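You operate a simulated robot arm through the tools that you are given. There is no shell and no other tool. Be economical: measure what you need, move in short steps, check, and stop when the job is done.

You run a simulated robot arm. Do the job below in one go: nothing can be reset, and whatever is moved stays where it is left.

## Task
Top up the capsules. At the end: there are three capsules in the desk drawer, made up from those on the long arm of the desk; whatever was shut is shut again. Leave all else as you found it, and nothing knocked over.

The check looks at the end state, three seconds after you hand in, the way a careful person would. Anything else that was tipped, shoved, dropped, spilled or broken makes it a failure.

## Robot
A 7-joint arm with a two-finger parallel gripper, fixed in place. Base frame: the origin is at the foot of the arm, x ahead of it, y to its left, z up. Lengths are in m, angles in degrees, forces in N, time in s.
With the tool pointing down near the work surface it reaches from about 0.42 to 0.9 m from the base axis. Its first joint turns from -143.0 to 143.0 degrees. Payload 3 kg.
The TCP is the grasp point between the finger pads, 0.03 m short of the fingertips. In the tool frame z runs along the fingers and y along their closing line. The gripper opens to 0.094 m. The fingers are 0.028 m wide and 0.01 m thick; the gripper's body (0.05 by 0.096 m) begins 0.055 m behind the TCP.
Orientation is that of the tool frame in the base frame, as a unit quaternion [w, x, y, z]. With the fingers straight down and closing along the base's y, the tool's x points along the base's -x, its y along +y and its z along -z.

## Interface
- The arm moves only by the tool nudge_tool. Its argument "deltas" is a list that holds one entry, the list of rows, each a list of 6 numbers: the shift along the tool's x, y, z in units of 20 mm (1.0 is 20 mm), then the turn, a rotation vector about the tool's x, y, z in units of 8 degrees (1.0 is 8 degrees). In form: [[[dx, dy, dz, ax, ay, az], ...]]. A call has 1 to 10 rows; each row shifts and turns the commanded pose from where the row before left it, along the tool's axes as they then stand. "jaw" is the finger opening in m, from 0 to 0.094, set as the call begins (left out, the last holds). A call with a number of a shift or a turn outside -1 to 1 is refused whole. Each row takes 0.2 s and may step no farther than 0.05 m and 8.6 degrees from the row before; otherwise, or with a gripper value out of range, the whole call is refused. A pose out of reach is approached as far as the arm can. The call stops where the force on the tool passes 40 N (or 10 N more than at its start, if that is more) or the arm is blocked; 0.2 s more then pass. The fingers move at their own pace (about 0.072 m/s each) and stop on an object; they squeeze with about 36 N. The grip force told is the motor's: it shows also when the fingers shut on nothing. Time passes only in rows, and 0.2 s behind the last, so rows that do not move let the fingers close. It gives the time, the measured TCP pose, the force on the tool (base axes), the opening and the grip force at its end, in the units of the frame above (readings bear some noise), with the torque about the TCP (base axes, N m) and any sound that the robot's microphone picked up.
- Cameras (640 x 400 px; columns grow to the right, rows downward): "scene" is fixed at [0.4001, -0.6527, 1.3927]; the picture's right is [0.99, 0.14, 0.00], its down [0.06, -0.43, -0.90] and it looks along [-0.13, 0.89, -0.43] (base axes); focal length 369 px, centre (320, 200). "wrist" rides on the gripper at [0.076, 0.014, -0.103] in the tool frame; the picture's right is [-0.18, 0.98, 0.00], its down [-0.75, -0.14, -0.64] and it looks along [-0.63, -0.12, 0.77] (tool axes); focal length 243 px, centre (320, 200). There is no depth. A picture from a camera that has moved, and an enlarged one, comes with that camera's place and axes in the base frame and with its lens.
- grab_frame(camera): a new picture of that camera. The clock stands still meanwhile.
- zoom(camera, box): a new picture of the part [left, top, right, bottom] of that camera's present view, enlarged. The clock stands still meanwhile.
- close_job(): hands the job in; it is judged then, once.

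Go step by step. Nothing tells you positions but the pictures and the camera data: compare them with the known pose of the tool, close in by small moves and look again before you grip or let go. The budget is 120 turns and 84 pictures, counting those below and the enlarged ones. Unless the task says otherwise, let go and move clear before handing in, and close with one line.

The tools are called after "Call:" by a JSON object that holds its "name" and its "arguments". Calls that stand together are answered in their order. nudge_tool: Moves the arm, as the interface text tells. Its arguments: {"type":"object","properties":{"deltas":{"type":"array"},"jaw":{"type":"number"}},"required":["deltas"]} The other tools are called the same way: grab_frame (camera) takes a picture; zoom (camera, box) takes an enlarged picture of a part of a camera's view; close_job () hands the job in.

At the start:

```text
t: 0.0
position: [0.3513, 0.4499, 0.9933]
orientation: [0.001, 0.0, 1.0, -0.001]
ft_force: [-0.1, 0.3, 1.0]
wrist_torque: [0.0, 0.0, 0.03]
opening: 0.0939
grasp_force: 0.2
```

scene: 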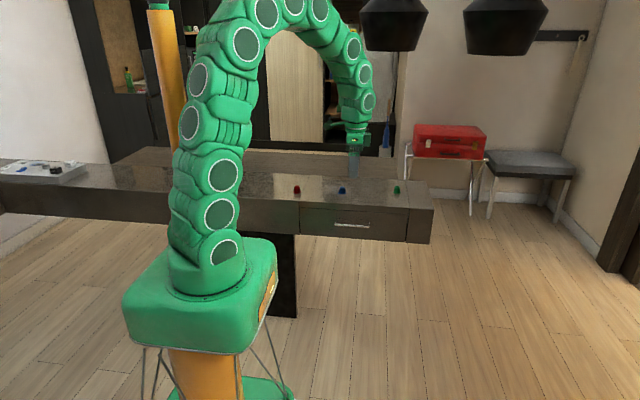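
wrist: 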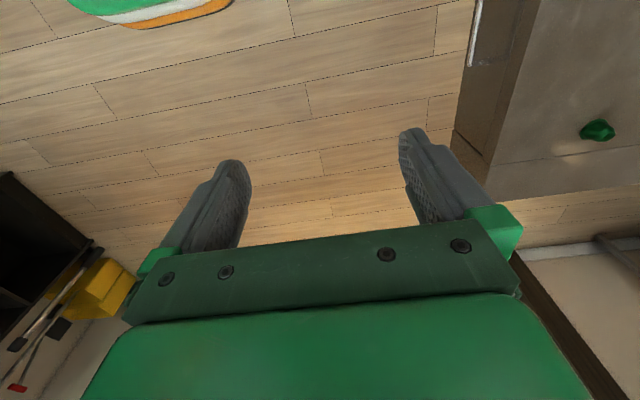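

I see a dark desk ahead (+y), a drawer with a handle at its front, and red, blue and green capsules on top. I'll take closer views first.

Call:
{"name": "zoom", "arguments": {"camera": "scene", "box": [260, 130, 450, 250]}}

Call:
{"name": "zoom", "arguments": {"camera": "scene", "box": [0, 130, 190, 250]}}

Call:
{"name": "zoom", "arguments": {"camera": "wrist", "box": [440, 0, 640, 240]}}

```text
3.33 times, centred on (355, 190) of scene
camera zoom: at [0.4001, -0.6527, 1.3927], right [0.99, 0.14, 0.0], down [0.06, -0.43, -0.9], along [-0.13, 0.89, -0.43], focal length 1231 px, centre (203, 233)
```

zoom: 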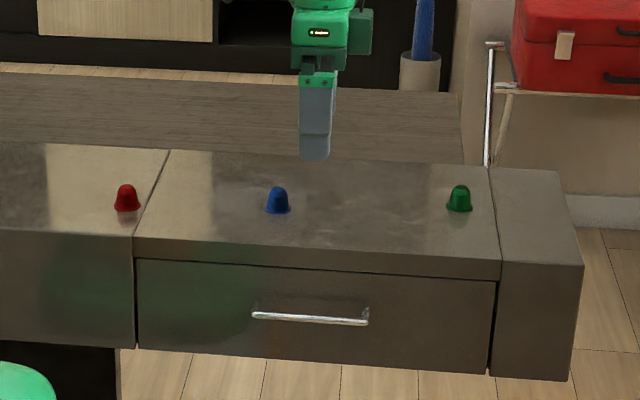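

```text
3.33 times, centred on (95, 190) of scene
camera zoom: at [0.4001, -0.6527, 1.3927], right [0.99, 0.14, 0.0], down [0.06, -0.43, -0.9], along [-0.13, 0.89, -0.43], focal length 1231 px, centre (1070, 233)
```

zoom: 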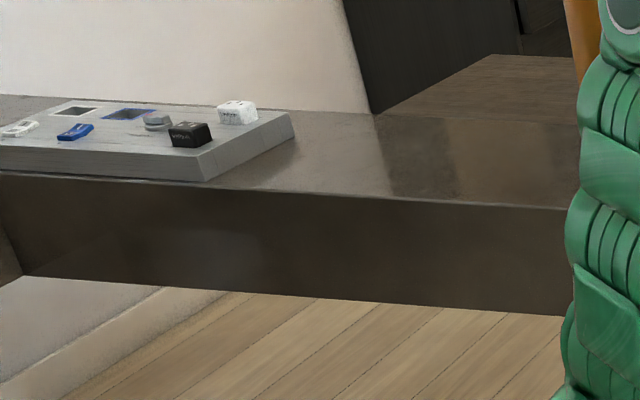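

```text
1.67 times, centred on (540, 120) of wrist
camera zoom: at [0.2747, 0.4652, 1.096], right [0.18, 0.98, 0.0], down [0.75, -0.14, 0.64], along [0.63, -0.12, -0.77], focal length 404 px, centre (-47, 333)
```

zoom: 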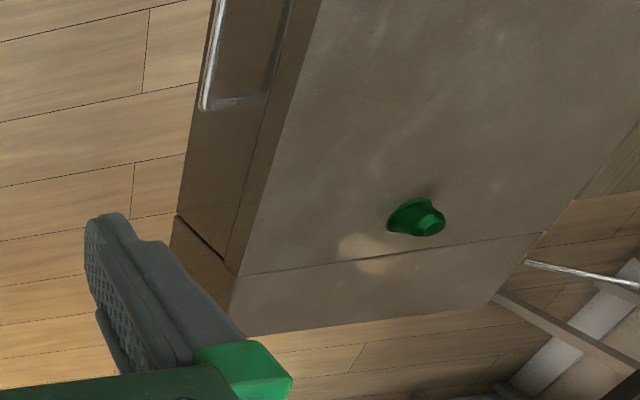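

The desk edge lies at about y=0.725, top z≈0.715. The handle bar is near (0.335, 0.69, 0.64), along x. I'll tilt the tool forward to grip the bar horizontally.

Call:
{"name": "nudge_tool", "arguments": {"deltas": [[[0, 0, 0, -1, 0, 0], [0, 0, 0, -1, 0, 0], [0, 0, 0, -1, 0, 0], [0, 0, 0, -1, 0, 0], [0, 0, 0, -1, 0, 0], [0, 0, 0, -1, 0, 0], [0, 0, 0, -1, 0, 0], [0, 0, 0, -1, 0, 0], [0, 0, 0, -1, 0, 0], [0, 0, 0, -1, 0, 0]]], "jaw": 0.06}}

```text
t: 2.2
position: [0.3505, 0.4491, 0.9933]
orientation: [0.0, 0.001, 0.899, 0.438]
ft_force: [-0.9, -0.2, 0.6]
wrist_torque: [0.0, 0.0, -0.01]
opening: 0.06
grasp_force: 0.0
out of reach, approached as far as the arm can: row 7, 8, 9, 10
```

The tilt stopped short at about 52°; it should free up lower down. I'll lower the tool.

Call:
{"name": "nudge_tool", "arguments": {"deltas": [[[0, -1, 0, 0, 0, 0], [0, -1, 0, 0, 0, 0], [0, -1, 0, 0, 0, 0], [0, -1, 0, 0, 0, 0], [0, -1, 0, 0, 0, 0], [0, -1, 0, 0, 0, 0]]]}}

```text
t: 3.6
position: [0.3508, 0.4429, 0.9852]
orientation: [0.0, 0.001, 0.899, 0.438]
ft_force: [-0.3, -0.4, -0.2]
wrist_torque: [0.0, -0.02, 0.02]
opening: 0.0602
grasp_force: 0.0
out of reach, approached as far as the arm can: row 1, 2, 3, 4, 5, 6
```

Call:
{"name": "nudge_tool", "arguments": {"deltas": [[[0, 0, 0, 1, 0, 0], [0, 0, 0, 1, 0, 0], [0, 0, 0, 1, 0, 0], [0, 0, 0, 1, 0, 0]]]}}

Call:
{"name": "grab_frame", "arguments": {"camera": "scene"}}

```text
t: 4.6
position: [0.3508, 0.4441, 0.9854]
orientation: [0.001, 0.0, 0.985, 0.173]
ft_force: [0.7, 0.2, -0.1]
wrist_torque: [0.01, -0.01, 0.02]
opening: 0.0601
grasp_force: 0.1
```

```text
78 pictures are left
```

scene: 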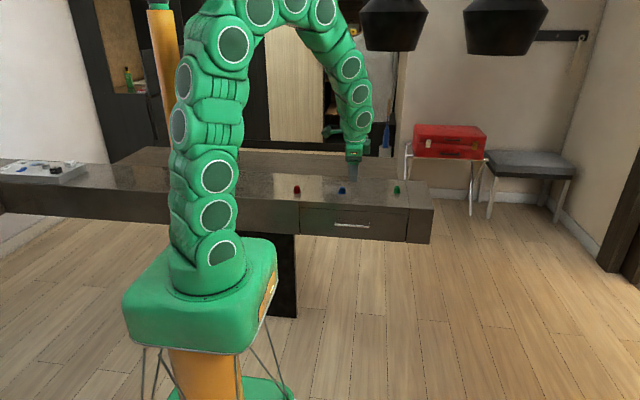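

The command is clamped to what was reached, so it now stands at about 20° tilt. I'll go down first, then tilt again.

Call:
{"name": "nudge_tool", "arguments": {"deltas": [[[0, -0.15, 1, 0, 0, 0], [0, -0.15, 1, 0, 0, 0], [0, -0.15, 1, 0, 0, 0], [0, -0.15, 1, 0, 0, 0], [0, -0.15, 1, 0, 0, 0], [0, -0.15, 1, 0, 0, 0], [0, -0.15, 1, 0, 0, 0], [0, -0.15, 1, 0, 0, 0], [0, -0.15, 1, 0, 0, 0], [0, -0.15, 1, 0, 0, 0]]]}}

Call:
{"name": "nudge_tool", "arguments": {"deltas": [[[0, 0, 0, -1, 0, 0], [0, 0, 0, -1, 0, 0], [0, 0, 0, -1, 0, 0], [0, 0, 0, -1, 0, 0], [0, 0, 0, -1, 0, 0]]]}}

```text
t: 6.8
position: [0.3513, 0.4835, 0.7865]
orientation: [0.0, 0.0, 0.985, 0.174]
ft_force: [0.3, 0.4, -0.6]
wrist_torque: [0.0, -0.01, 0.01]
opening: 0.0602
grasp_force: 0.0
```

```text
t: 8.0
position: [0.352, 0.4837, 0.7878]
orientation: [0.001, 0.001, 0.866, 0.5]
ft_force: [-0.3, -0.3, 0.3]
wrist_torque: [0.01, 0.02, -0.03]
opening: 0.0598
grasp_force: 0.1
```

Call:
{"name": "nudge_tool", "arguments": {"deltas": [[[0, -0.93, 1, 0, 0, 0], [0, -0.93, 1, 0, 0, 0], [0, -0.93, 1, 0, 0, 0], [0, -0.93, 1, 0, 0, 0], [0, -0.93, 1, 0, 0, 0], [0, 0, 0, -1, 0, 0], [0, 0, 0, -1, 0, 0], [0, 0, 0, -1, 0, 0]]]}}

Call:
{"name": "grab_frame", "arguments": {"camera": "wrist"}}

Call:
{"name": "grab_frame", "arguments": {"camera": "scene"}}

```text
t: 9.8
position: [0.3501, 0.5235, 0.6566]
orientation: [-0.001, 0.001, 0.742, 0.67]
ft_force: [0.3, 0.3, 0.4]
wrist_torque: [0.04, 0.02, 0.03]
opening: 0.0598
grasp_force: 0.0
```

```text
77 pictures are left
camera wrist: at [0.2746, 0.4248, 0.6817], right [0.19, 0.1, 0.98], down [0.75, -0.65, -0.07], along [0.63, 0.75, -0.2], focal length 243 px, centre (320, 200)
```

wrist: 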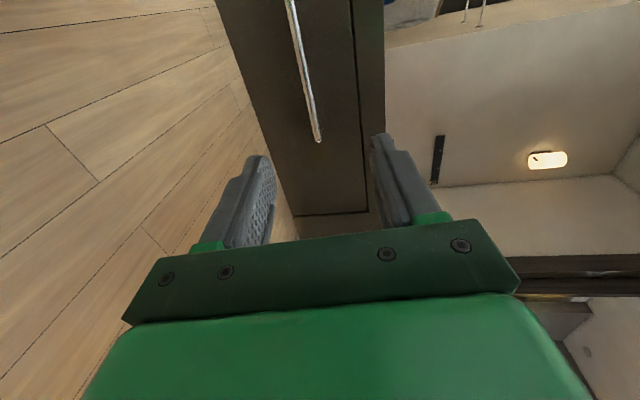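

```text
76 pictures are left
```

scene: 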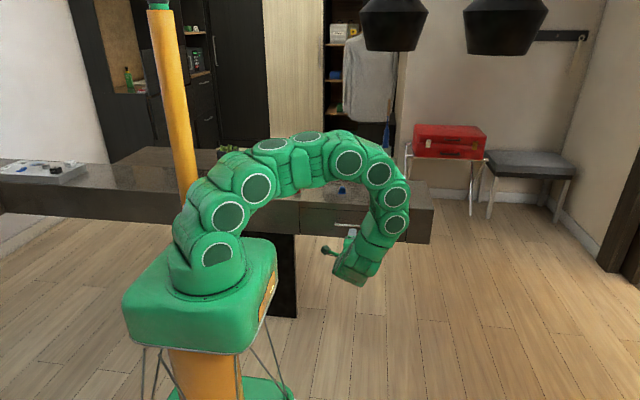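

The handle bar ends at x≈0.405 and sits at z≈0.627. I'll square up and approach to y≈0.64.

Call:
{"name": "nudge_tool", "arguments": {"deltas": [[[0.75, 0, 0, -0.75, 0, 0], [0, -0.75, 0, 0, 0, 0], [0, -0.73, 0, 0, 0, 0], [0, 0, 1, 0, 0, 0], [0, 0, 1, 0, 0, 0], [0, 0, 1, 0, 0, 0], [0, 0, 1, 0, 0, 0], [0, 0, 1, 0, 0, 0], [0, 0, 0.8, 0, 0, 0]]]}}

Call:
{"name": "grab_frame", "arguments": {"camera": "wrist"}}

Call:
{"name": "zoom", "arguments": {"camera": "scene", "box": [260, 130, 450, 250]}}

```text
t: 11.8
position: [0.3365, 0.6398, 0.6271]
orientation: [0.0, 0.0, 0.708, 0.706]
ft_force: [-0.4, -0.5, -0.5]
wrist_torque: [0.01, 0.02, -0.01]
opening: 0.0601
grasp_force: 0.0
```

```text
75 pictures are left
camera wrist: at [0.2605, 0.5393, 0.641], right [0.18, 0.0, 0.98], down [0.75, -0.64, -0.14], along [0.63, 0.77, -0.12], focal length 243 px, centre (320, 200)
```

wrist: 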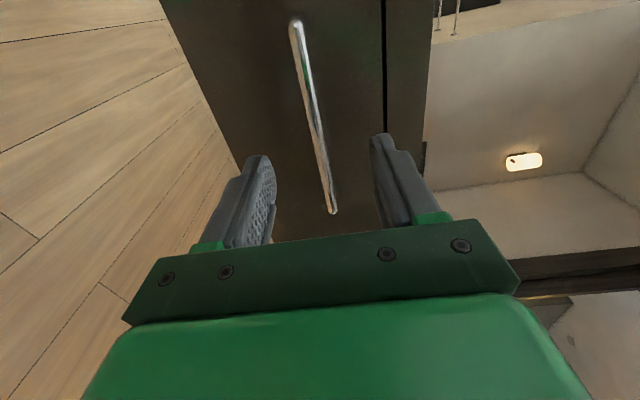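

```text
3.33 times, centred on (355, 190) of scene
camera zoom: at [0.4001, -0.6527, 1.3927], right [0.99, 0.14, 0.0], down [0.06, -0.43, -0.9], along [-0.13, 0.89, -0.43], focal length 1231 px, centre (203, 233)
```

zoom: 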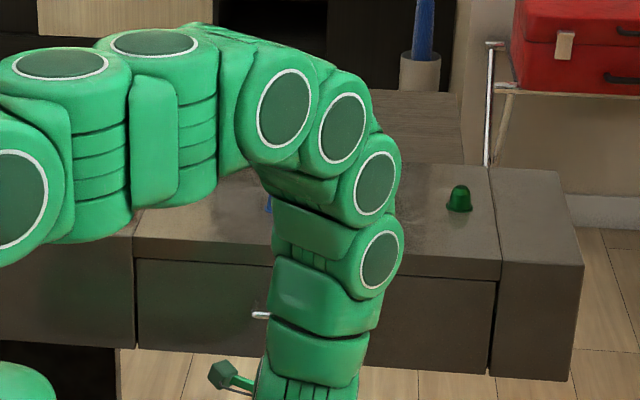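

The bar is centred between the fingers, at y≈0.695. I'll advance to TCP y≈0.682 and close.

Call:
{"name": "nudge_tool", "arguments": {"deltas": [[[0, 0, 1, 0, 0, 0], [0, 0, 0.6, 0, 0, 0], [0, 0, 0.5, 0, 0, 0]]]}}

Call:
{"name": "nudge_tool", "arguments": {"deltas": [[[0, 0, 0, 0, 0, 0], [0, 0, 0, 0, 0, 0], [0, 0, 0, 0, 0, 0]]], "jaw": 0.0}}

Call:
{"name": "grab_frame", "arguments": {"camera": "wrist"}}

```text
t: 12.6
position: [0.3368, 0.681, 0.6265]
orientation: [0.0, 0.0, 0.706, 0.708]
ft_force: [0.1, -0.5, -0.3]
wrist_torque: [0.01, 0.03, 0.01]
opening: 0.06
grasp_force: 0.0
```

```text
t: 13.4
position: [0.3359, 0.6807, 0.6249]
orientation: [0.001, 0.001, 0.709, 0.705]
ft_force: [3.1, 0.4, -29.7]
wrist_torque: [-0.55, -0.2, -0.45]
opening: 0.0096
grasp_force: 43.5
```

```text
73 pictures are left
camera wrist: at [0.2602, 0.5801, 0.6401], right [0.19, 0.0, 0.98], down [0.75, -0.64, -0.14], along [0.63, 0.77, -0.12], focal length 243 px, centre (320, 200)
```

wrist: 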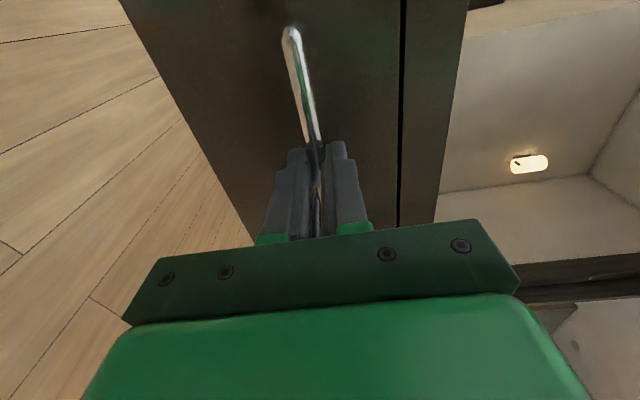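

The bar is gripped (0.0096 opening), with some vertical load. I'll ease down 2 mm and pull the drawer out a little.

Call:
{"name": "nudge_tool", "arguments": {"deltas": [[[0, -0.1, 0, 0, 0, 0], [0, 0, -0.5, 0, 0, 0], [0, 0, -0.5, 0, 0, 0]]]}}

```text
t: 14.2
position: [0.336, 0.6613, 0.6244]
orientation: [0.0, 0.0, 0.707, 0.707]
ft_force: [7.1, 0.8, -21.9]
wrist_torque: [-0.39, 0.01, 0.49]
opening: 0.0097
grasp_force: 43.6
```

Call:
{"name": "nudge_tool", "arguments": {"deltas": [[[0, -0.1, -0.7, 0, 0, 0], [0, 0, -0.7, 0, 0, 0], [0, 0, -0.7, 0, 0, 0], [0, 0, -0.7, 0, 0, 0], [0, 0, -0.7, 0, 0, 0]]]}}

Call:
{"name": "grab_frame", "arguments": {"camera": "scene"}}

```text
t: 15.4
position: [0.3367, 0.5929, 0.625]
orientation: [0.0, 0.0, 0.706, 0.708]
ft_force: [6.8, 0.1, 35.7]
wrist_torque: [0.73, 0.21, 1.13]
opening: 0.0096
grasp_force: 43.5
```

```text
72 pictures are left
```

scene: 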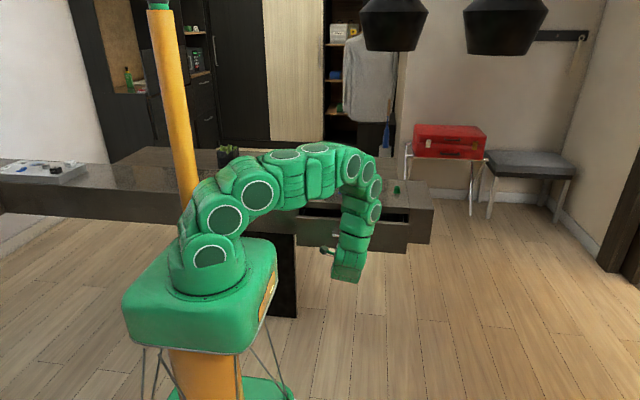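

The drawer is sliding out. I'll pull about 0.1 m further, relieving the vertical load.

Call:
{"name": "nudge_tool", "arguments": {"deltas": [[[0, 0.1, -0.5, 0, 0, 0], [0, 0, -0.7, 0, 0, 0], [0, 0, -0.7, 0, 0, 0], [0, 0, -0.7, 0, 0, 0], [0, 0, -0.7, 0, 0, 0], [0, 0, -0.7, 0, 0, 0], [0, 0, -0.7, 0, 0, 0]]]}}

Call:
{"name": "zoom", "arguments": {"camera": "scene", "box": [260, 130, 450, 250]}}

```text
t: 17.0
position: [0.337, 0.4962, 0.6252]
orientation: [-0.001, 0.001, 0.707, 0.707]
ft_force: [3.9, -0.2, 26.7]
wrist_torque: [0.56, 0.06, -0.14]
opening: 0.0098
grasp_force: 43.0
```

```text
3.33 times, centred on (355, 190) of scene
camera zoom: at [0.4001, -0.6527, 1.3927], right [0.99, 0.14, 0.0], down [0.06, -0.43, -0.9], along [-0.13, 0.89, -0.43], focal length 1231 px, centre (203, 233)
```

zoom: 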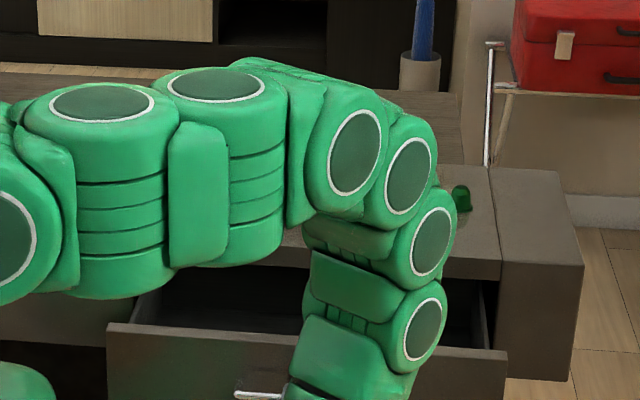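

The drawer is open by about 0.185 m. I'll release, back off and rise to look inside.

Call:
{"name": "nudge_tool", "arguments": {"deltas": [[[0, 0, 0, 0, 0, 0], [0, 0, 0, 0, 0, 0], [0, 0, -0.7, 0, 0, 0], [0, 0, -1, 0, 0, 0], [0, 0, -1, 0, 0, 0]]], "jaw": 0.06}}

Call:
{"name": "nudge_tool", "arguments": {"deltas": [[[0, 1, 0, 0, 0, 0], [0, 1, 0, 0, 0, 0], [0, 1, 0, 0.5, 0, 0], [0, 1, 0, 1, 0, 0], [0, 1, 0, 1, 0, 0], [0, 1, 0, 1, 0, 0], [0, 0.8, -0.6, 1, 0, 0], [0, 0.8, -0.6, 1, 0, 0], [0, 0.7, -0.7, 1, 0, 0], [0, 0.6, -0.8, 1, 0, 0]]]}}

Call:
{"name": "grab_frame", "arguments": {"camera": "wrist"}}

Call:
{"name": "zoom", "arguments": {"camera": "scene", "box": [260, 130, 450, 250]}}

```text
t: 18.2
position: [0.3354, 0.4435, 0.624]
orientation: [0.0, 0.0, 0.707, 0.707]
ft_force: [-0.6, 0.2, -0.6]
wrist_torque: [-0.01, 0.02, -0.03]
opening: 0.06
grasp_force: 0.0
```

```text
t: 20.4
position: [0.3373, 0.4567, 0.743]
orientation: [0.001, 0.0, 0.857, 0.515]
ft_force: [-0.5, 0.2, 0.0]
wrist_torque: [0.01, 0.01, -0.02]
opening: 0.06
grasp_force: 0.0
out of reach, approached as far as the arm can: row 7, 8, 9, 10
```

```text
70 pictures are left
camera wrist: at [0.2606, 0.3744, 0.8038], right [0.18, 0.46, 0.87], down [0.75, -0.63, 0.18], along [0.63, 0.62, -0.46], focal length 243 px, centre (320, 200)
```

wrist: 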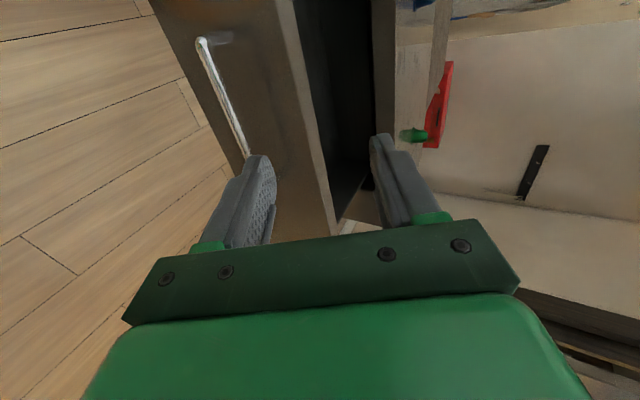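

```text
3.33 times, centred on (355, 190) of scene
camera zoom: at [0.4001, -0.6527, 1.3927], right [0.99, 0.14, 0.0], down [0.06, -0.43, -0.9], along [-0.13, 0.89, -0.43], focal length 1231 px, centre (203, 233)
```

zoom: 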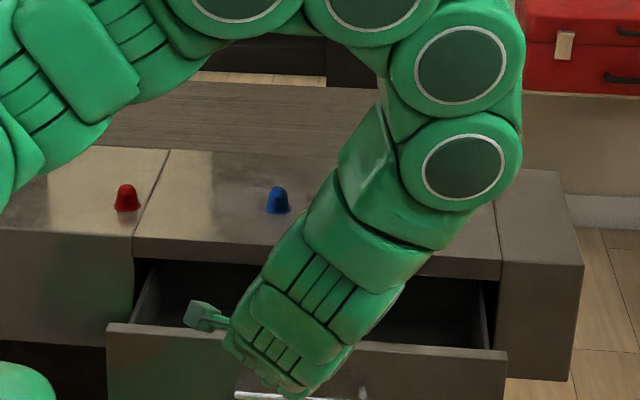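

Call:
{"name": "nudge_tool", "arguments": {"deltas": [[[0, 0, 0, 1, 0, 0], [0, 0, 0, 1, 0, 0], [0, 0, 0, 1, 0, 0], [0, 0, 0, 1, 0, 0], [0, 0, 0, 1, 0, 0], [0, 0, 0, 1, 0, 0], [0, 0, 0, 1, 0, 0], [0, 0, 0, 0.75, 0, 0]]]}}

Call:
{"name": "nudge_tool", "arguments": {"deltas": [[[0, 0, -1, 0, 0, 0], [0, 0, -1, 0, 0, 0], [0, 0, -1, 0, 0, 0], [0, 0, -1, 0, 0, 0], [0, 0, -1, 0, 0, 0], [0.5, 0.5, -1, 0, 0, 0], [0.5, 0.5, -1, 0, 0, 0], [0.5, 0.5, -1, 0, 0, 0], [0.5, 0.5, 0, 0, 0, 0]]]}}

Call:
{"name": "grab_frame", "arguments": {"camera": "wrist"}}

Call:
{"name": "zoom", "arguments": {"camera": "scene", "box": [260, 130, 450, 250]}}

```text
t: 22.2
position: [0.3375, 0.4565, 0.7431]
orientation: [0.001, 0.0, 1.0, 0.0]
ft_force: [0.6, -0.3, -0.9]
wrist_torque: [-0.02, 0.0, -0.02]
opening: 0.0596
grasp_force: 0.0
```

```text
t: 24.2
position: [0.2957, 0.4959, 0.9038]
orientation: [0.0, 0.0, 1.0, 0.0]
ft_force: [-0.3, -1.0, -0.1]
wrist_torque: [0.0, 0.0, -0.01]
opening: 0.0599
grasp_force: 0.0
```

```text
68 pictures are left
camera wrist: at [0.2202, 0.5121, 1.0059], right [0.18, 0.98, 0.0], down [0.75, -0.14, 0.64], along [0.63, -0.12, -0.77], focal length 243 px, centre (320, 200)
```

wrist: 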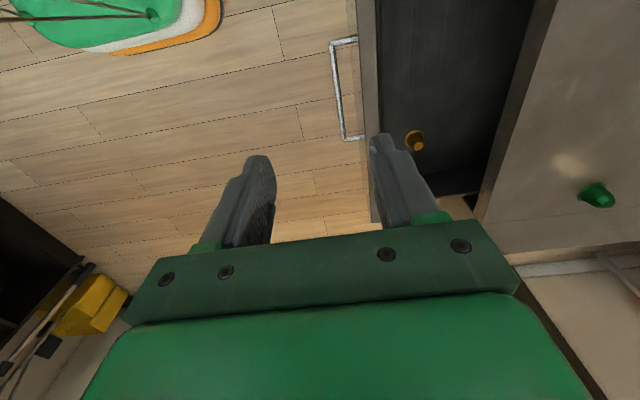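

```text
3.33 times, centred on (355, 190) of scene
camera zoom: at [0.4001, -0.6527, 1.3927], right [0.99, 0.14, 0.0], down [0.06, -0.43, -0.9], along [-0.13, 0.89, -0.43], focal length 1231 px, centre (203, 233)
```

zoom: 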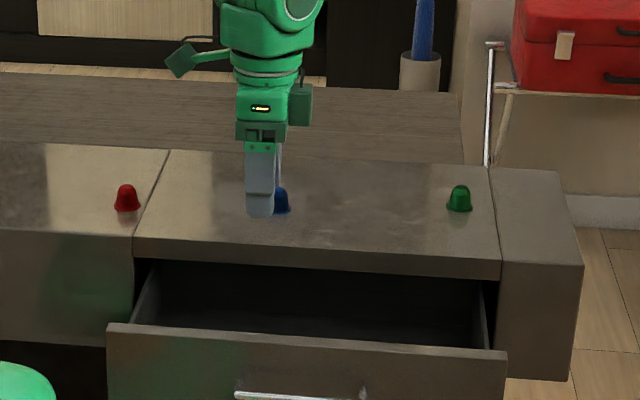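

There is already a gold capsule in the drawer. I need to see the rest of the drawer and the overall desk shape.

Call:
{"name": "grab_frame", "arguments": {"camera": "scene"}}

Call:
{"name": "nudge_tool", "arguments": {"deltas": [[[1, 0.5, 0, 0, 0, 0], [1, 0.5, 0, 0, 0, 0], [1, 0.5, 0, 0, 0, 0], [1, 0.5, 0, 0, 0, 0], [1, 0.5, 0, 0, 0, 0], [1, 0.5, 0, 0, 0, 0], [1, 0, 0, 0, 0, 0], [1, 0, 0, 0, 0, 0], [1, 0, 0, 0, 0, 0], [1, 0, 0, 0, 0, 0]]]}}

Call:
{"name": "grab_frame", "arguments": {"camera": "wrist"}}

```text
66 pictures are left
```

scene: 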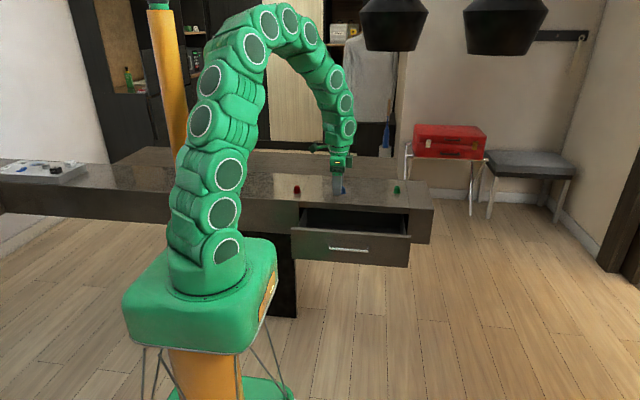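

```text
t: 26.4
position: [0.1129, 0.5553, 0.8986]
orientation: [-0.021, 0.028, 0.999, -0.001]
ft_force: [0.2, -0.3, -0.6]
wrist_torque: [-0.04, 0.02, -0.02]
opening: 0.0597
grasp_force: 0.1
```

```text
65 pictures are left
camera wrist: at [0.0424, 0.5759, 1.0036], right [0.24, 0.97, -0.01], down [0.77, -0.18, 0.61], along [0.59, -0.16, -0.79], focal length 243 px, centre (320, 200)
```

wrist: 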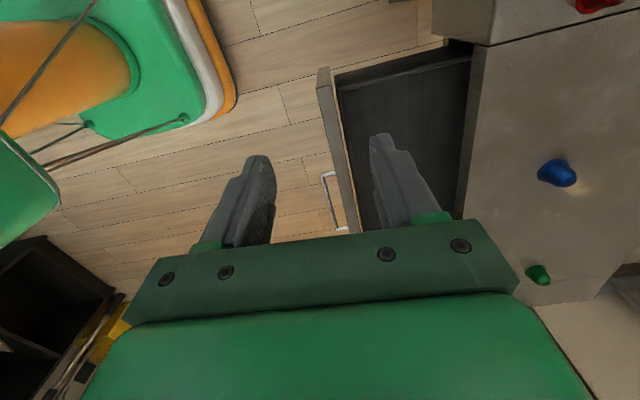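

Call:
{"name": "zoom", "arguments": {"camera": "scene", "box": [285, 195, 415, 270]}}

Call:
{"name": "zoom", "arguments": {"camera": "scene", "box": [90, 120, 310, 250]}}

Call:
{"name": "zoom", "arguments": {"camera": "scene", "box": [0, 140, 110, 210]}}

```text
4.92 times, centred on (350, 232) of scene
camera zoom: at [0.4001, -0.6527, 1.3927], right [0.99, 0.14, 0.0], down [0.06, -0.43, -0.9], along [-0.13, 0.89, -0.43], focal length 1818 px, centre (172, 40)
```

zoom: 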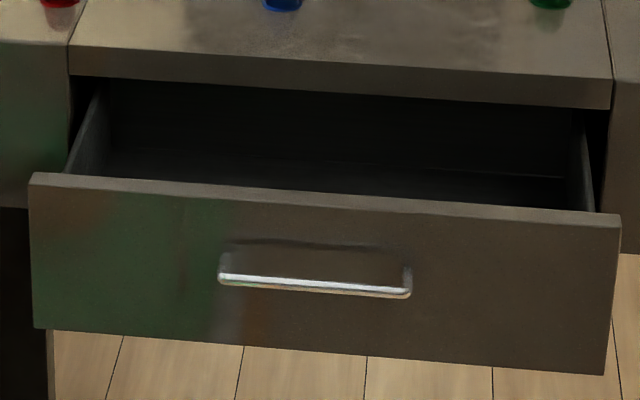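

```text
2.91 times, centred on (200, 185) of scene
camera zoom: at [0.4001, -0.6527, 1.3927], right [0.99, 0.14, 0.0], down [0.06, -0.43, -0.9], along [-0.13, 0.89, -0.43], focal length 1074 px, centre (669, 244)
```

zoom: 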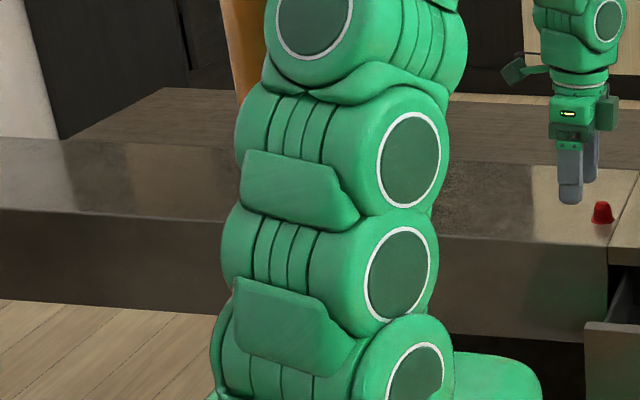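

```text
5.71 times, centred on (55, 175) of scene
camera zoom: at [0.4001, -0.6527, 1.3927], right [0.99, 0.14, 0.0], down [0.06, -0.43, -0.9], along [-0.13, 0.89, -0.43], focal length 2110 px, centre (1834, 343)
```

zoom: 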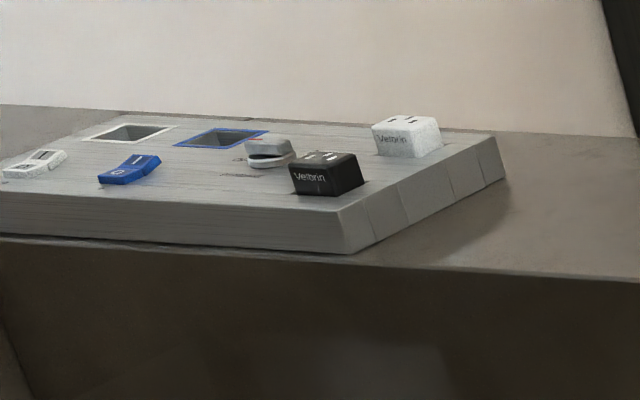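

The drawer holds one gold capsule, so two more are needed. All three loose ones stand on the long x-arm of the L, and I'll take red and blue since green is beyond reach. I'll go towards red.

Call:
{"name": "nudge_tool", "arguments": {"deltas": [[[0, 1, 0, 0, 0, 0], [0, 1, 0, 0, 0, 0], [0, 1, 0, 0, 0, 0], [0, 1, 0, 0, 0, 0], [0, 1, 0, 0, 0, 0], [0, 1, 0, 0, 0, 0], [0, 1, 0, 0, 0, 0], [0, 1, 0, 0, 0, 0], [0, 1, 0, 0, 0, 0]]]}}

Call:
{"name": "grab_frame", "arguments": {"camera": "wrist"}}

Call:
{"name": "zoom", "arguments": {"camera": "scene", "box": [260, 130, 420, 230]}}

```text
t: 28.4
position: [0.0963, 0.7359, 0.9024]
orientation: [0.0, -0.001, 1.0, 0.0]
ft_force: [0.7, 0.3, 0.1]
wrist_torque: [-0.03, -0.01, -0.03]
opening: 0.06
grasp_force: 0.0
```

```text
61 pictures are left
camera wrist: at [0.0203, 0.7517, 1.0052], right [0.18, 0.98, 0.0], down [0.75, -0.14, 0.64], along [0.63, -0.12, -0.77], focal length 243 px, centre (320, 200)
```

wrist: 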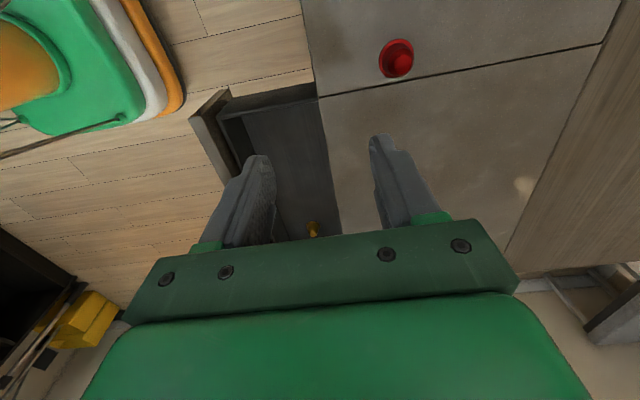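

```text
4.00 times, centred on (340, 180) of scene
camera zoom: at [0.4001, -0.6527, 1.3927], right [0.99, 0.14, 0.0], down [0.06, -0.43, -0.9], along [-0.13, 0.89, -0.43], focal length 1477 px, centre (240, 280)
```

zoom: 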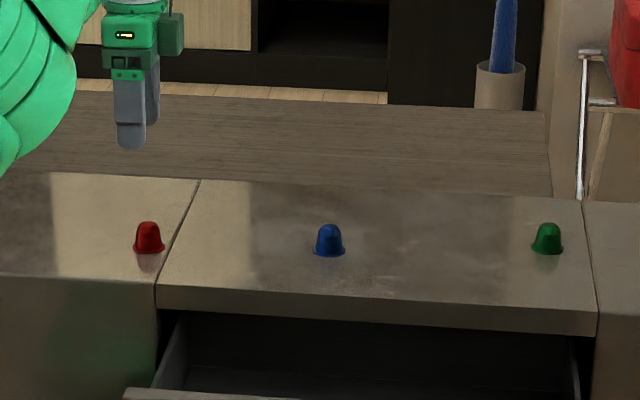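

Red is at about (0.082, 0.815). I'll hover over it.

Call:
{"name": "nudge_tool", "arguments": {"deltas": [[[0.7, 1, 0, 0, 0, 0], [0, 1, 0, 0, 0, 0], [0, 1, 0, 0, 0, 0], [0, 0.95, 0, 0, 0, 0], [0, 0, 1, 0, 0, 0], [0, 0, 1, 0, 0, 0], [0, 0, 1, 0, 0, 0], [0, 0, 1, 0, 0, 0]]], "jaw": 0.07}}

Call:
{"name": "grab_frame", "arguments": {"camera": "wrist"}}

Call:
{"name": "zoom", "arguments": {"camera": "scene", "box": [250, 140, 350, 220]}}

```text
t: 30.2
position: [0.0837, 0.8164, 0.8248]
orientation: [0.0, -0.001, 1.0, 0.001]
ft_force: [0.2, -0.2, -0.2]
wrist_torque: [0.02, 0.0, 0.03]
opening: 0.07
grasp_force: 0.1
```

```text
59 pictures are left
camera wrist: at [0.0067, 0.831, 0.9273], right [0.18, 0.98, 0.0], down [0.75, -0.14, 0.64], along [0.63, -0.12, -0.77], focal length 243 px, centre (320, 200)
```

wrist: 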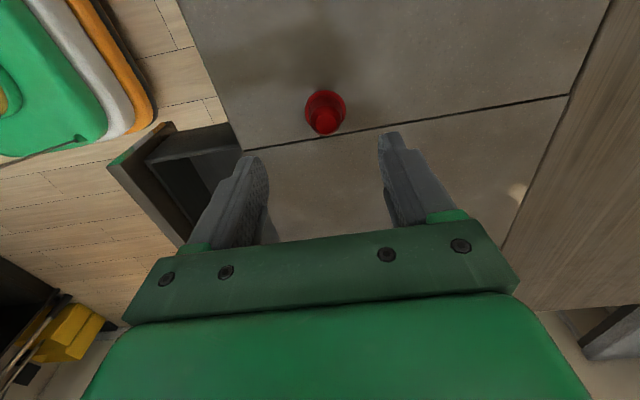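

```text
5.00 times, centred on (300, 180) of scene
camera zoom: at [0.4001, -0.6527, 1.3927], right [0.99, 0.14, 0.0], down [0.06, -0.43, -0.9], along [-0.13, 0.89, -0.43], focal length 1846 px, centre (420, 300)
```

zoom: 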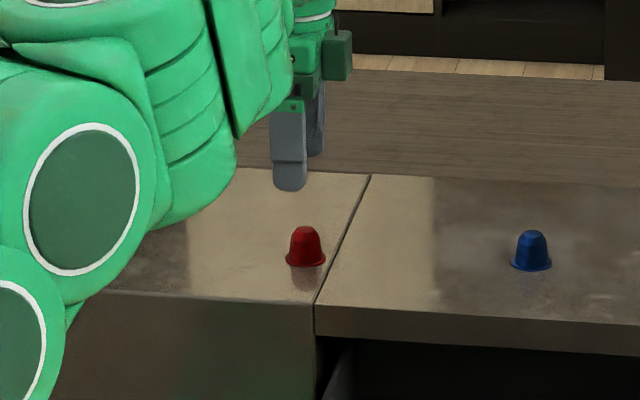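

Refined, red is at (0.079, 0.8215). I'll descend around it and check before gripping.

Call:
{"name": "nudge_tool", "arguments": {"deltas": [[[0.15, 0.3, 0.5, 0, 0, 0], [0, 0, 1, 0, 0, 0], [0, 0, 1, 0, 0, 0], [0, 0, 0.6, 0, 0, 0]]]}}

Call:
{"name": "grab_frame", "arguments": {"camera": "wrist"}}

Call:
{"name": "zoom", "arguments": {"camera": "scene", "box": [250, 150, 350, 220]}}

```text
t: 31.2
position: [0.0793, 0.8213, 0.7626]
orientation: [-0.001, 0.0, 1.0, 0.001]
ft_force: [0.6, 0.5, -0.2]
wrist_torque: [0.0, 0.03, 0.03]
opening: 0.0699
grasp_force: 0.2
```

```text
57 pictures are left
camera wrist: at [0.0038, 0.8369, 0.8647], right [0.18, 0.98, 0.0], down [0.75, -0.14, 0.64], along [0.63, -0.12, -0.77], focal length 243 px, centre (320, 200)
```

wrist: 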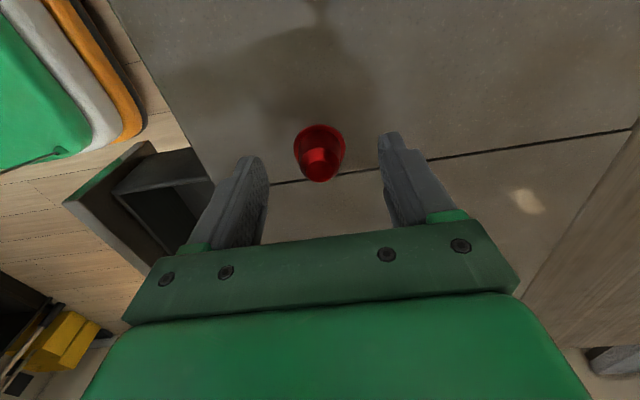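

```text
5.71 times, centred on (300, 185) of scene
camera zoom: at [0.4001, -0.6527, 1.3927], right [0.99, 0.14, 0.0], down [0.06, -0.43, -0.9], along [-0.13, 0.89, -0.43], focal length 2110 px, centre (434, 286)
```

zoom: 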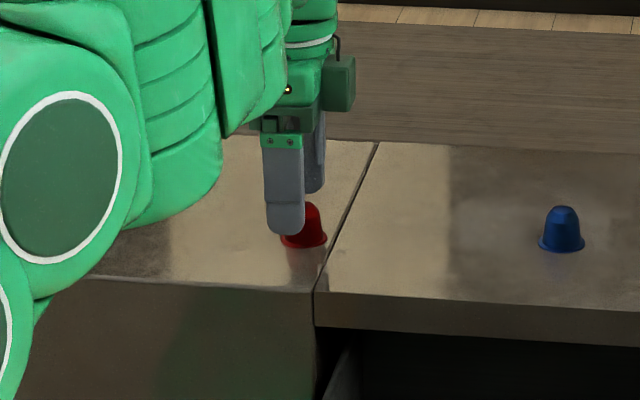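

Red is centred between the fingers. I'll go down 10 mm and close.

Call:
{"name": "nudge_tool", "arguments": {"deltas": [[[0, 0.05, 0.25, 0, 0, 0], [0, 0, 0.25, 0, 0, 0], [0, 0, 0, 0, 0, 0]]]}}

Call:
{"name": "nudge_tool", "arguments": {"deltas": [[[0, 0, 0, 0, 0, 0], [0, 0, 0, 0, 0, 0], [0, 0, 0, 0, 0, 0]]], "jaw": 0.02}}

Call:
{"name": "grab_frame", "arguments": {"camera": "wrist"}}

Call:
{"name": "zoom", "arguments": {"camera": "scene", "box": [250, 150, 350, 220]}}

```text
t: 32.0
position: [0.0797, 0.8223, 0.7514]
orientation: [-0.001, 0.0, 1.0, 0.0]
ft_force: [-0.3, 0.2, -0.4]
wrist_torque: [0.0, 0.01, 0.0]
opening: 0.0699
grasp_force: 0.1
```

```text
t: 32.8
position: [0.0795, 0.8224, 0.7499]
orientation: [0.0, 0.0, 1.0, -0.001]
ft_force: [-0.2, -0.1, 0.2]
wrist_torque: [-0.02, 0.0, -0.04]
opening: 0.0234
grasp_force: 14.4
```

```text
55 pictures are left
camera wrist: at [0.0038, 0.8378, 0.8542], right [0.18, 0.98, 0.0], down [0.75, -0.14, 0.64], along [0.63, -0.12, -0.77], focal length 243 px, centre (320, 200)
```

wrist: 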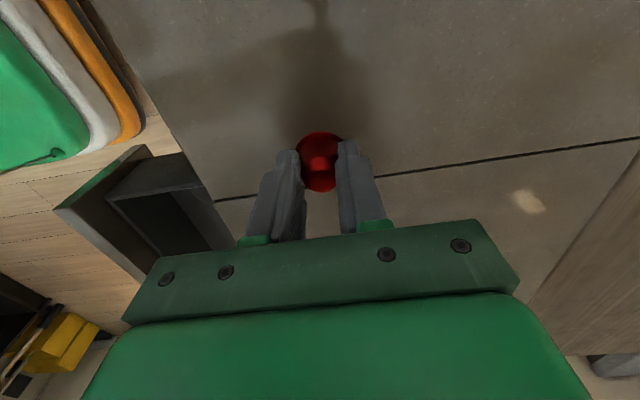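

```text
5.71 times, centred on (300, 185) of scene
camera zoom: at [0.4001, -0.6527, 1.3927], right [0.99, 0.14, 0.0], down [0.06, -0.43, -0.9], along [-0.13, 0.89, -0.43], focal length 2110 px, centre (434, 286)
```

zoom: 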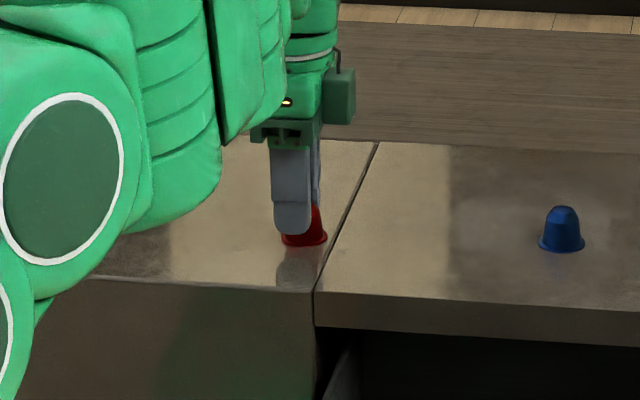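

Red is held just above its rim. I'll lift and check.

Call:
{"name": "nudge_tool", "arguments": {"deltas": [[[0, 0, -0.5, 0, 0, 0], [0, 0, -1, 0, 0, 0], [0, 0, -1, 0, 0, 0], [0, 0, -1, 0, 0, 0], [0, 0, -1, 0, 0, 0]]]}}

Call:
{"name": "grab_frame", "arguments": {"camera": "wrist"}}

```text
t: 34.0
position: [0.0801, 0.8229, 0.8425]
orientation: [0.0, 0.0, 1.0, 0.0]
ft_force: [-0.8, 0.3, 0.8]
wrist_torque: [0.04, -0.03, 0.0]
opening: 0.0213
grasp_force: 31.7
```

```text
53 pictures are left
camera wrist: at [0.004, 0.8382, 0.9445], right [0.18, 0.98, 0.0], down [0.75, -0.14, 0.64], along [0.63, -0.12, -0.77], focal length 243 px, centre (320, 200)
```

wrist: 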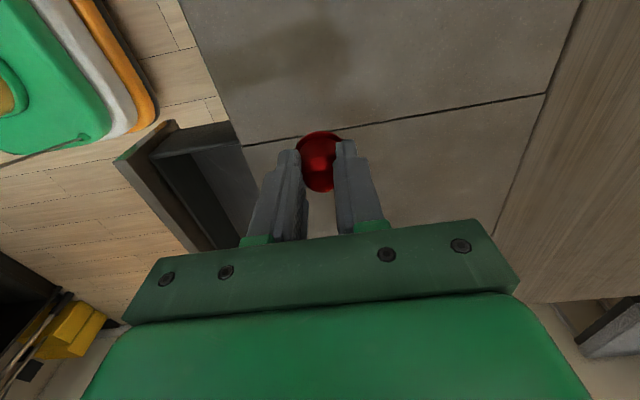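

Red is secure. Carrying it over the drawer.

Call:
{"name": "nudge_tool", "arguments": {"deltas": [[[-0.86, -0.99, 0, 0, 0, 0], [-0.86, -0.99, 0, 0, 0, 0], [-0.86, -0.99, 0, 0, 0, 0], [-0.86, -0.99, 0, 0, 0, 0], [-0.86, -0.99, 0, 0, 0, 0], [-0.86, -0.99, 0, 0, 0, 0], [-0.86, -0.99, 0, 0, 0, 0], [-0.86, -0.99, 0, 0, 0, 0], [-0.86, -0.99, 0, 0, 0, 0]]]}}

Call:
{"name": "nudge_tool", "arguments": {"deltas": [[[0, 0, 1, 0, 0, 0], [0, 0, 1, 0, 0, 0], [0, 0, 1, 0, 0, 0], [0, 0, 1, 0, 0, 0]]]}}

Call:
{"name": "grab_frame", "arguments": {"camera": "wrist"}}

Call:
{"name": "zoom", "arguments": {"camera": "scene", "box": [270, 150, 430, 270]}}

```text
t: 36.0
position: [0.2339, 0.642, 0.8417]
orientation: [0.001, 0.0, 1.0, 0.0]
ft_force: [-0.5, 0.0, -0.5]
wrist_torque: [0.01, -0.01, -0.03]
opening: 0.0226
grasp_force: 20.1
```

```text
t: 37.0
position: [0.2334, 0.6437, 0.7616]
orientation: [0.0, 0.0, 1.0, 0.0]
ft_force: [0.4, -0.4, 0.3]
wrist_torque: [0.02, -0.02, 0.02]
opening: 0.0223
grasp_force: 25.1
```

```text
52 pictures are left
camera wrist: at [0.1586, 0.6598, 0.8625], right [0.18, 0.98, 0.0], down [0.75, -0.14, 0.64], along [0.63, -0.12, -0.77], focal length 243 px, centre (320, 200)
```

wrist: 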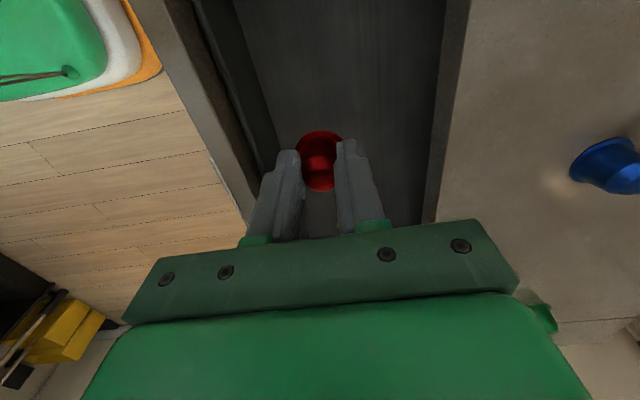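

```text
3.33 times, centred on (350, 210) of scene
camera zoom: at [0.4001, -0.6527, 1.3927], right [0.99, 0.14, 0.0], down [0.06, -0.43, -0.9], along [-0.13, 0.89, -0.43], focal length 1231 px, centre (220, 167)
```

zoom: 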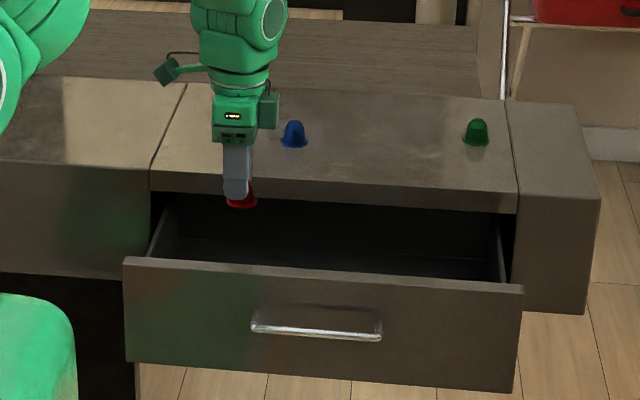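

From two views the gold capsule's middle is at z≈0.572, so the drawer floor is about 0.555. I'll lower in stages.

Call:
{"name": "nudge_tool", "arguments": {"deltas": [[[0, -0.5, 0, 0, 0, 0], [0, 0, 1, 0, 0, 0], [0, 0, 1, 0, 0, 0], [0, 0, 1, 0, 0, 0], [0, 0, 1, 0, 0, 0], [0, 0, 1, 0, 0, 0], [0, 0, 1, 0, 0, 0]]]}}

Call:
{"name": "grab_frame", "arguments": {"camera": "wrist"}}

Call:
{"name": "zoom", "arguments": {"camera": "scene", "box": [270, 150, 430, 270]}}

```text
t: 38.6
position: [0.2337, 0.6353, 0.6413]
orientation: [0.0, 0.0, 1.0, 0.001]
ft_force: [-0.2, -0.5, -0.6]
wrist_torque: [0.01, 0.0, 0.01]
opening: 0.0212
grasp_force: 31.3
```

```text
50 pictures are left
camera wrist: at [0.1583, 0.6503, 0.7438], right [0.18, 0.98, 0.0], down [0.75, -0.14, 0.64], along [0.63, -0.12, -0.77], focal length 243 px, centre (320, 200)
```

wrist: 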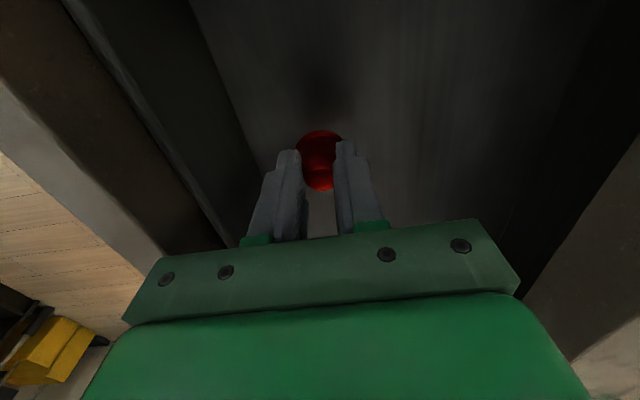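

```text
3.33 times, centred on (350, 210) of scene
camera zoom: at [0.4001, -0.6527, 1.3927], right [0.99, 0.14, 0.0], down [0.06, -0.43, -0.9], along [-0.13, 0.89, -0.43], focal length 1231 px, centre (220, 167)
```

zoom: 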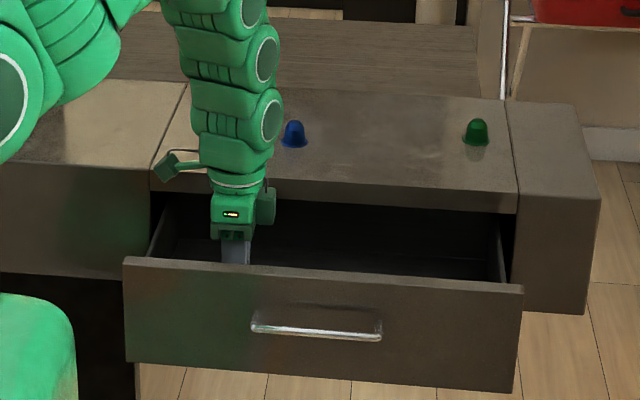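

Clearance looks good. Continuing down in small steps and watching the force.

Call:
{"name": "nudge_tool", "arguments": {"deltas": [[[0, 0, 0.8, 0, 0, 0], [0, 0, 0.7, 0, 0, 0]]]}}

Call:
{"name": "nudge_tool", "arguments": {"deltas": [[[0, 0, 0.25, 0, 0, 0]]]}}

Call:
{"name": "nudge_tool", "arguments": {"deltas": [[[0, 0, 0.15, 0, 0, 0]]]}}

Call:
{"name": "zoom", "arguments": {"camera": "wrist", "box": [240, 60, 400, 240]}}

```text
t: 39.2
position: [0.2342, 0.6344, 0.6115]
orientation: [0.0, -0.001, 1.0, 0.001]
ft_force: [-0.3, 0.4, 21.3]
wrist_torque: [0.03, -0.11, -0.01]
opening: 0.0224
grasp_force: 32.2
```

```text
t: 39.6
position: [0.2354, 0.6341, 0.6065]
orientation: [0.0, 0.0, 1.0, 0.001]
ft_force: [-3.0, 0.0, 25.7]
wrist_torque: [0.01, -0.01, 0.01]
opening: 0.0216
grasp_force: 35.8
```

```text
t: 40.0
position: [0.2344, 0.6338, 0.6035]
orientation: [0.0, 0.0, 1.0, 0.0]
ft_force: [-2.2, 1.0, 19.6]
wrist_torque: [-0.03, -0.05, -0.03]
opening: 0.0231
grasp_force: 35.8
```

```text
2.22 times, centred on (320, 150) of wrist
camera zoom: at [0.1589, 0.6498, 0.706], right [0.18, 0.98, 0.0], down [0.75, -0.14, 0.64], along [0.63, -0.12, -0.77], focal length 539 px, centre (320, 311)
```

zoom: 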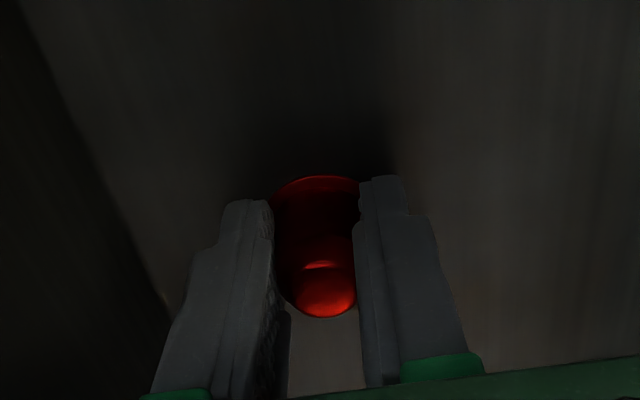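

Contact was made with the drawer floor. I'll ease up 1 mm and open gently.

Call:
{"name": "nudge_tool", "arguments": {"deltas": [[[0, 0, -0.06, 0, 0, 0], [0, 0, 0, 0, 0, 0]]]}}

Call:
{"name": "nudge_tool", "arguments": {"deltas": [[[0, 0, 0, 0, 0, 0], [0, 0, 0, 0, 0, 0], [0, 0, 0, 0, 0, 0]]], "jaw": 0.06}}

Call:
{"name": "zoom", "arguments": {"camera": "wrist", "box": [200, 60, 440, 240]}}

```text
t: 40.6
position: [0.2336, 0.634, 0.6042]
orientation: [0.0, 0.0, 1.0, 0.001]
ft_force: [0.9, -0.2, 1.7]
wrist_torque: [-0.02, 0.0, -0.02]
opening: 0.0222
grasp_force: 35.8
```

```text
t: 41.4
position: [0.2354, 0.6343, 0.604]
orientation: [0.001, 0.0, 1.0, 0.0]
ft_force: [-0.1, 0.4, -0.4]
wrist_torque: [-0.02, 0.0, 0.0]
opening: 0.0598
grasp_force: 0.0
```

```text
2.22 times, centred on (320, 150) of wrist
camera zoom: at [0.1587, 0.6498, 0.7068], right [0.18, 0.98, 0.0], down [0.75, -0.14, 0.64], along [0.63, -0.12, -0.77], focal length 539 px, centre (320, 311)
```

zoom: 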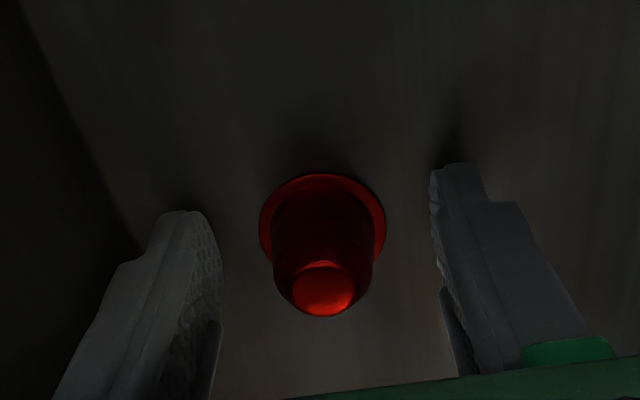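

Red stands upright in the drawer. I'll rise straight up and go over to blue.

Call:
{"name": "nudge_tool", "arguments": {"deltas": [[[0, 0, -0.5, 0, 0, 0], [0, 0, -1, 0, 0, 0], [0, 0, -1, 0, 0, 0], [0, 0, -1, 0, 0, 0], [0, 0, -1, 0, 0, 0], [0, 0, -1, 0, 0, 0], [0, 0, -1, 0, 0, 0], [0, 0, -1, 0, 0, 0], [0, 0, -1, 0, 0, 0], [0, 0, -1, 0, 0, 0]]]}}

Call:
{"name": "nudge_tool", "arguments": {"deltas": [[[0, 0, -1, 0, 0, 0], [0, 0, -1, 0, 0, 0], [0, 0, -0.5, 0, 0, 0], [0, 1, 0, 0, 0, 0], [-0.5, 1, 0, 0, 0, 0], [-0.5, 1, 0, 0, 0, 0], [-0.5, 1, 0, 0, 0, 0], [0, 1, 0, 0, 0, 0], [0, 1, 0, 0, 0, 0], [0, 1, 0, 0, 0, 0]]], "jaw": 0.07}}

Call:
{"name": "grab_frame", "arguments": {"camera": "wrist"}}

```text
t: 43.6
position: [0.2336, 0.6326, 0.7946]
orientation: [-0.001, 0.0, 1.0, -0.001]
ft_force: [0.0, 1.1, -0.5]
wrist_torque: [0.0, 0.03, 0.01]
opening: 0.0601
grasp_force: 0.1
```

```text
t: 45.8
position: [0.2656, 0.7739, 0.8442]
orientation: [-0.001, 0.0, 1.0, 0.0]
ft_force: [-0.4, 0.0, -0.5]
wrist_torque: [0.03, 0.0, 0.03]
opening: 0.07
grasp_force: 0.0
```

```text
46 pictures are left
camera wrist: at [0.1889, 0.7904, 0.9469], right [0.18, 0.98, 0.0], down [0.75, -0.14, 0.64], along [0.63, -0.12, -0.77], focal length 243 px, centre (320, 200)
```

wrist: 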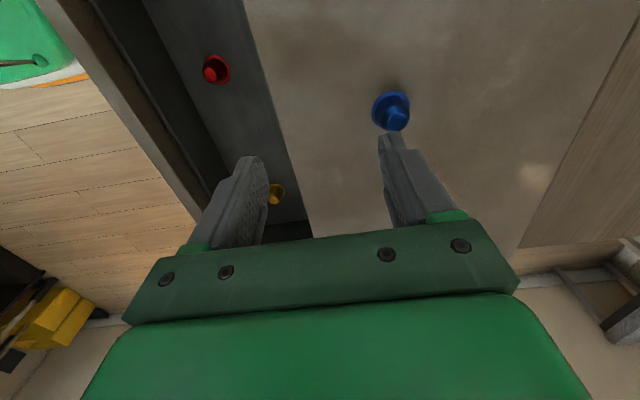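

Blue is at about (0.281, 0.840). I'll hover over it.

Call:
{"name": "nudge_tool", "arguments": {"deltas": [[[-0.8, 0.9, 0, 0, 0, 0], [0, 0.8, 0, 0, 0, 0], [0, 0.8, 0, 0, 0, 0], [0, 0.8, 0, 0, 0, 0], [0, 0, 1, 0, 0, 0], [0, 0, 1, 0, 0, 0]]]}}

Call:
{"name": "grab_frame", "arguments": {"camera": "wrist"}}

Call:
{"name": "zoom", "arguments": {"camera": "scene", "box": [300, 150, 400, 220]}}

```text
t: 47.2
position: [0.2818, 0.841, 0.8051]
orientation: [-0.001, 0.0, 1.0, 0.001]
ft_force: [0.2, 0.5, 0.6]
wrist_torque: [0.04, 0.0, 0.0]
opening: 0.07
grasp_force: 0.1
```

```text
45 pictures are left
camera wrist: at [0.2049, 0.8561, 0.9067], right [0.18, 0.98, 0.0], down [0.75, -0.14, 0.64], along [0.63, -0.12, -0.77], focal length 243 px, centre (320, 200)
```

wrist: 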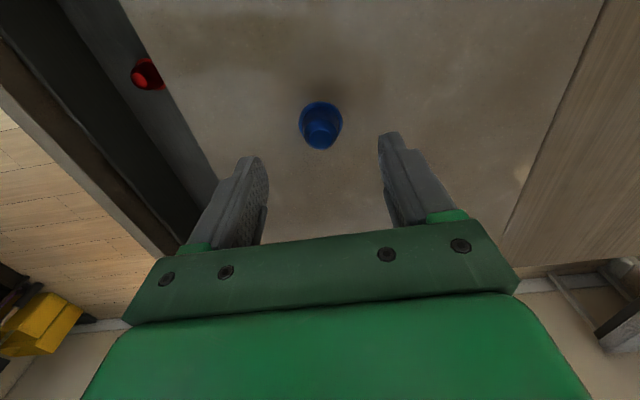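

```text
5.71 times, centred on (350, 185) of scene
camera zoom: at [0.4001, -0.6527, 1.3927], right [0.99, 0.14, 0.0], down [0.06, -0.43, -0.9], along [-0.13, 0.89, -0.43], focal length 2110 px, centre (149, 286)
```

zoom: 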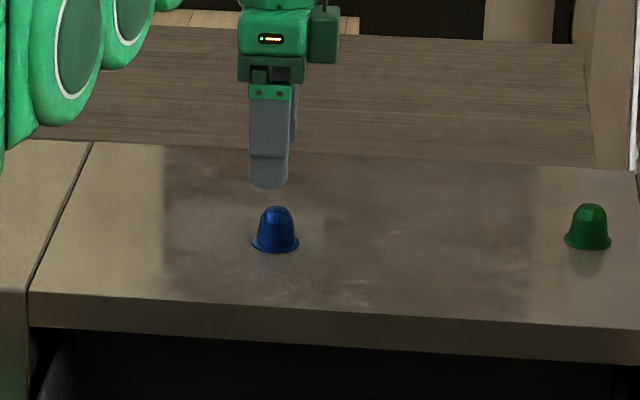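

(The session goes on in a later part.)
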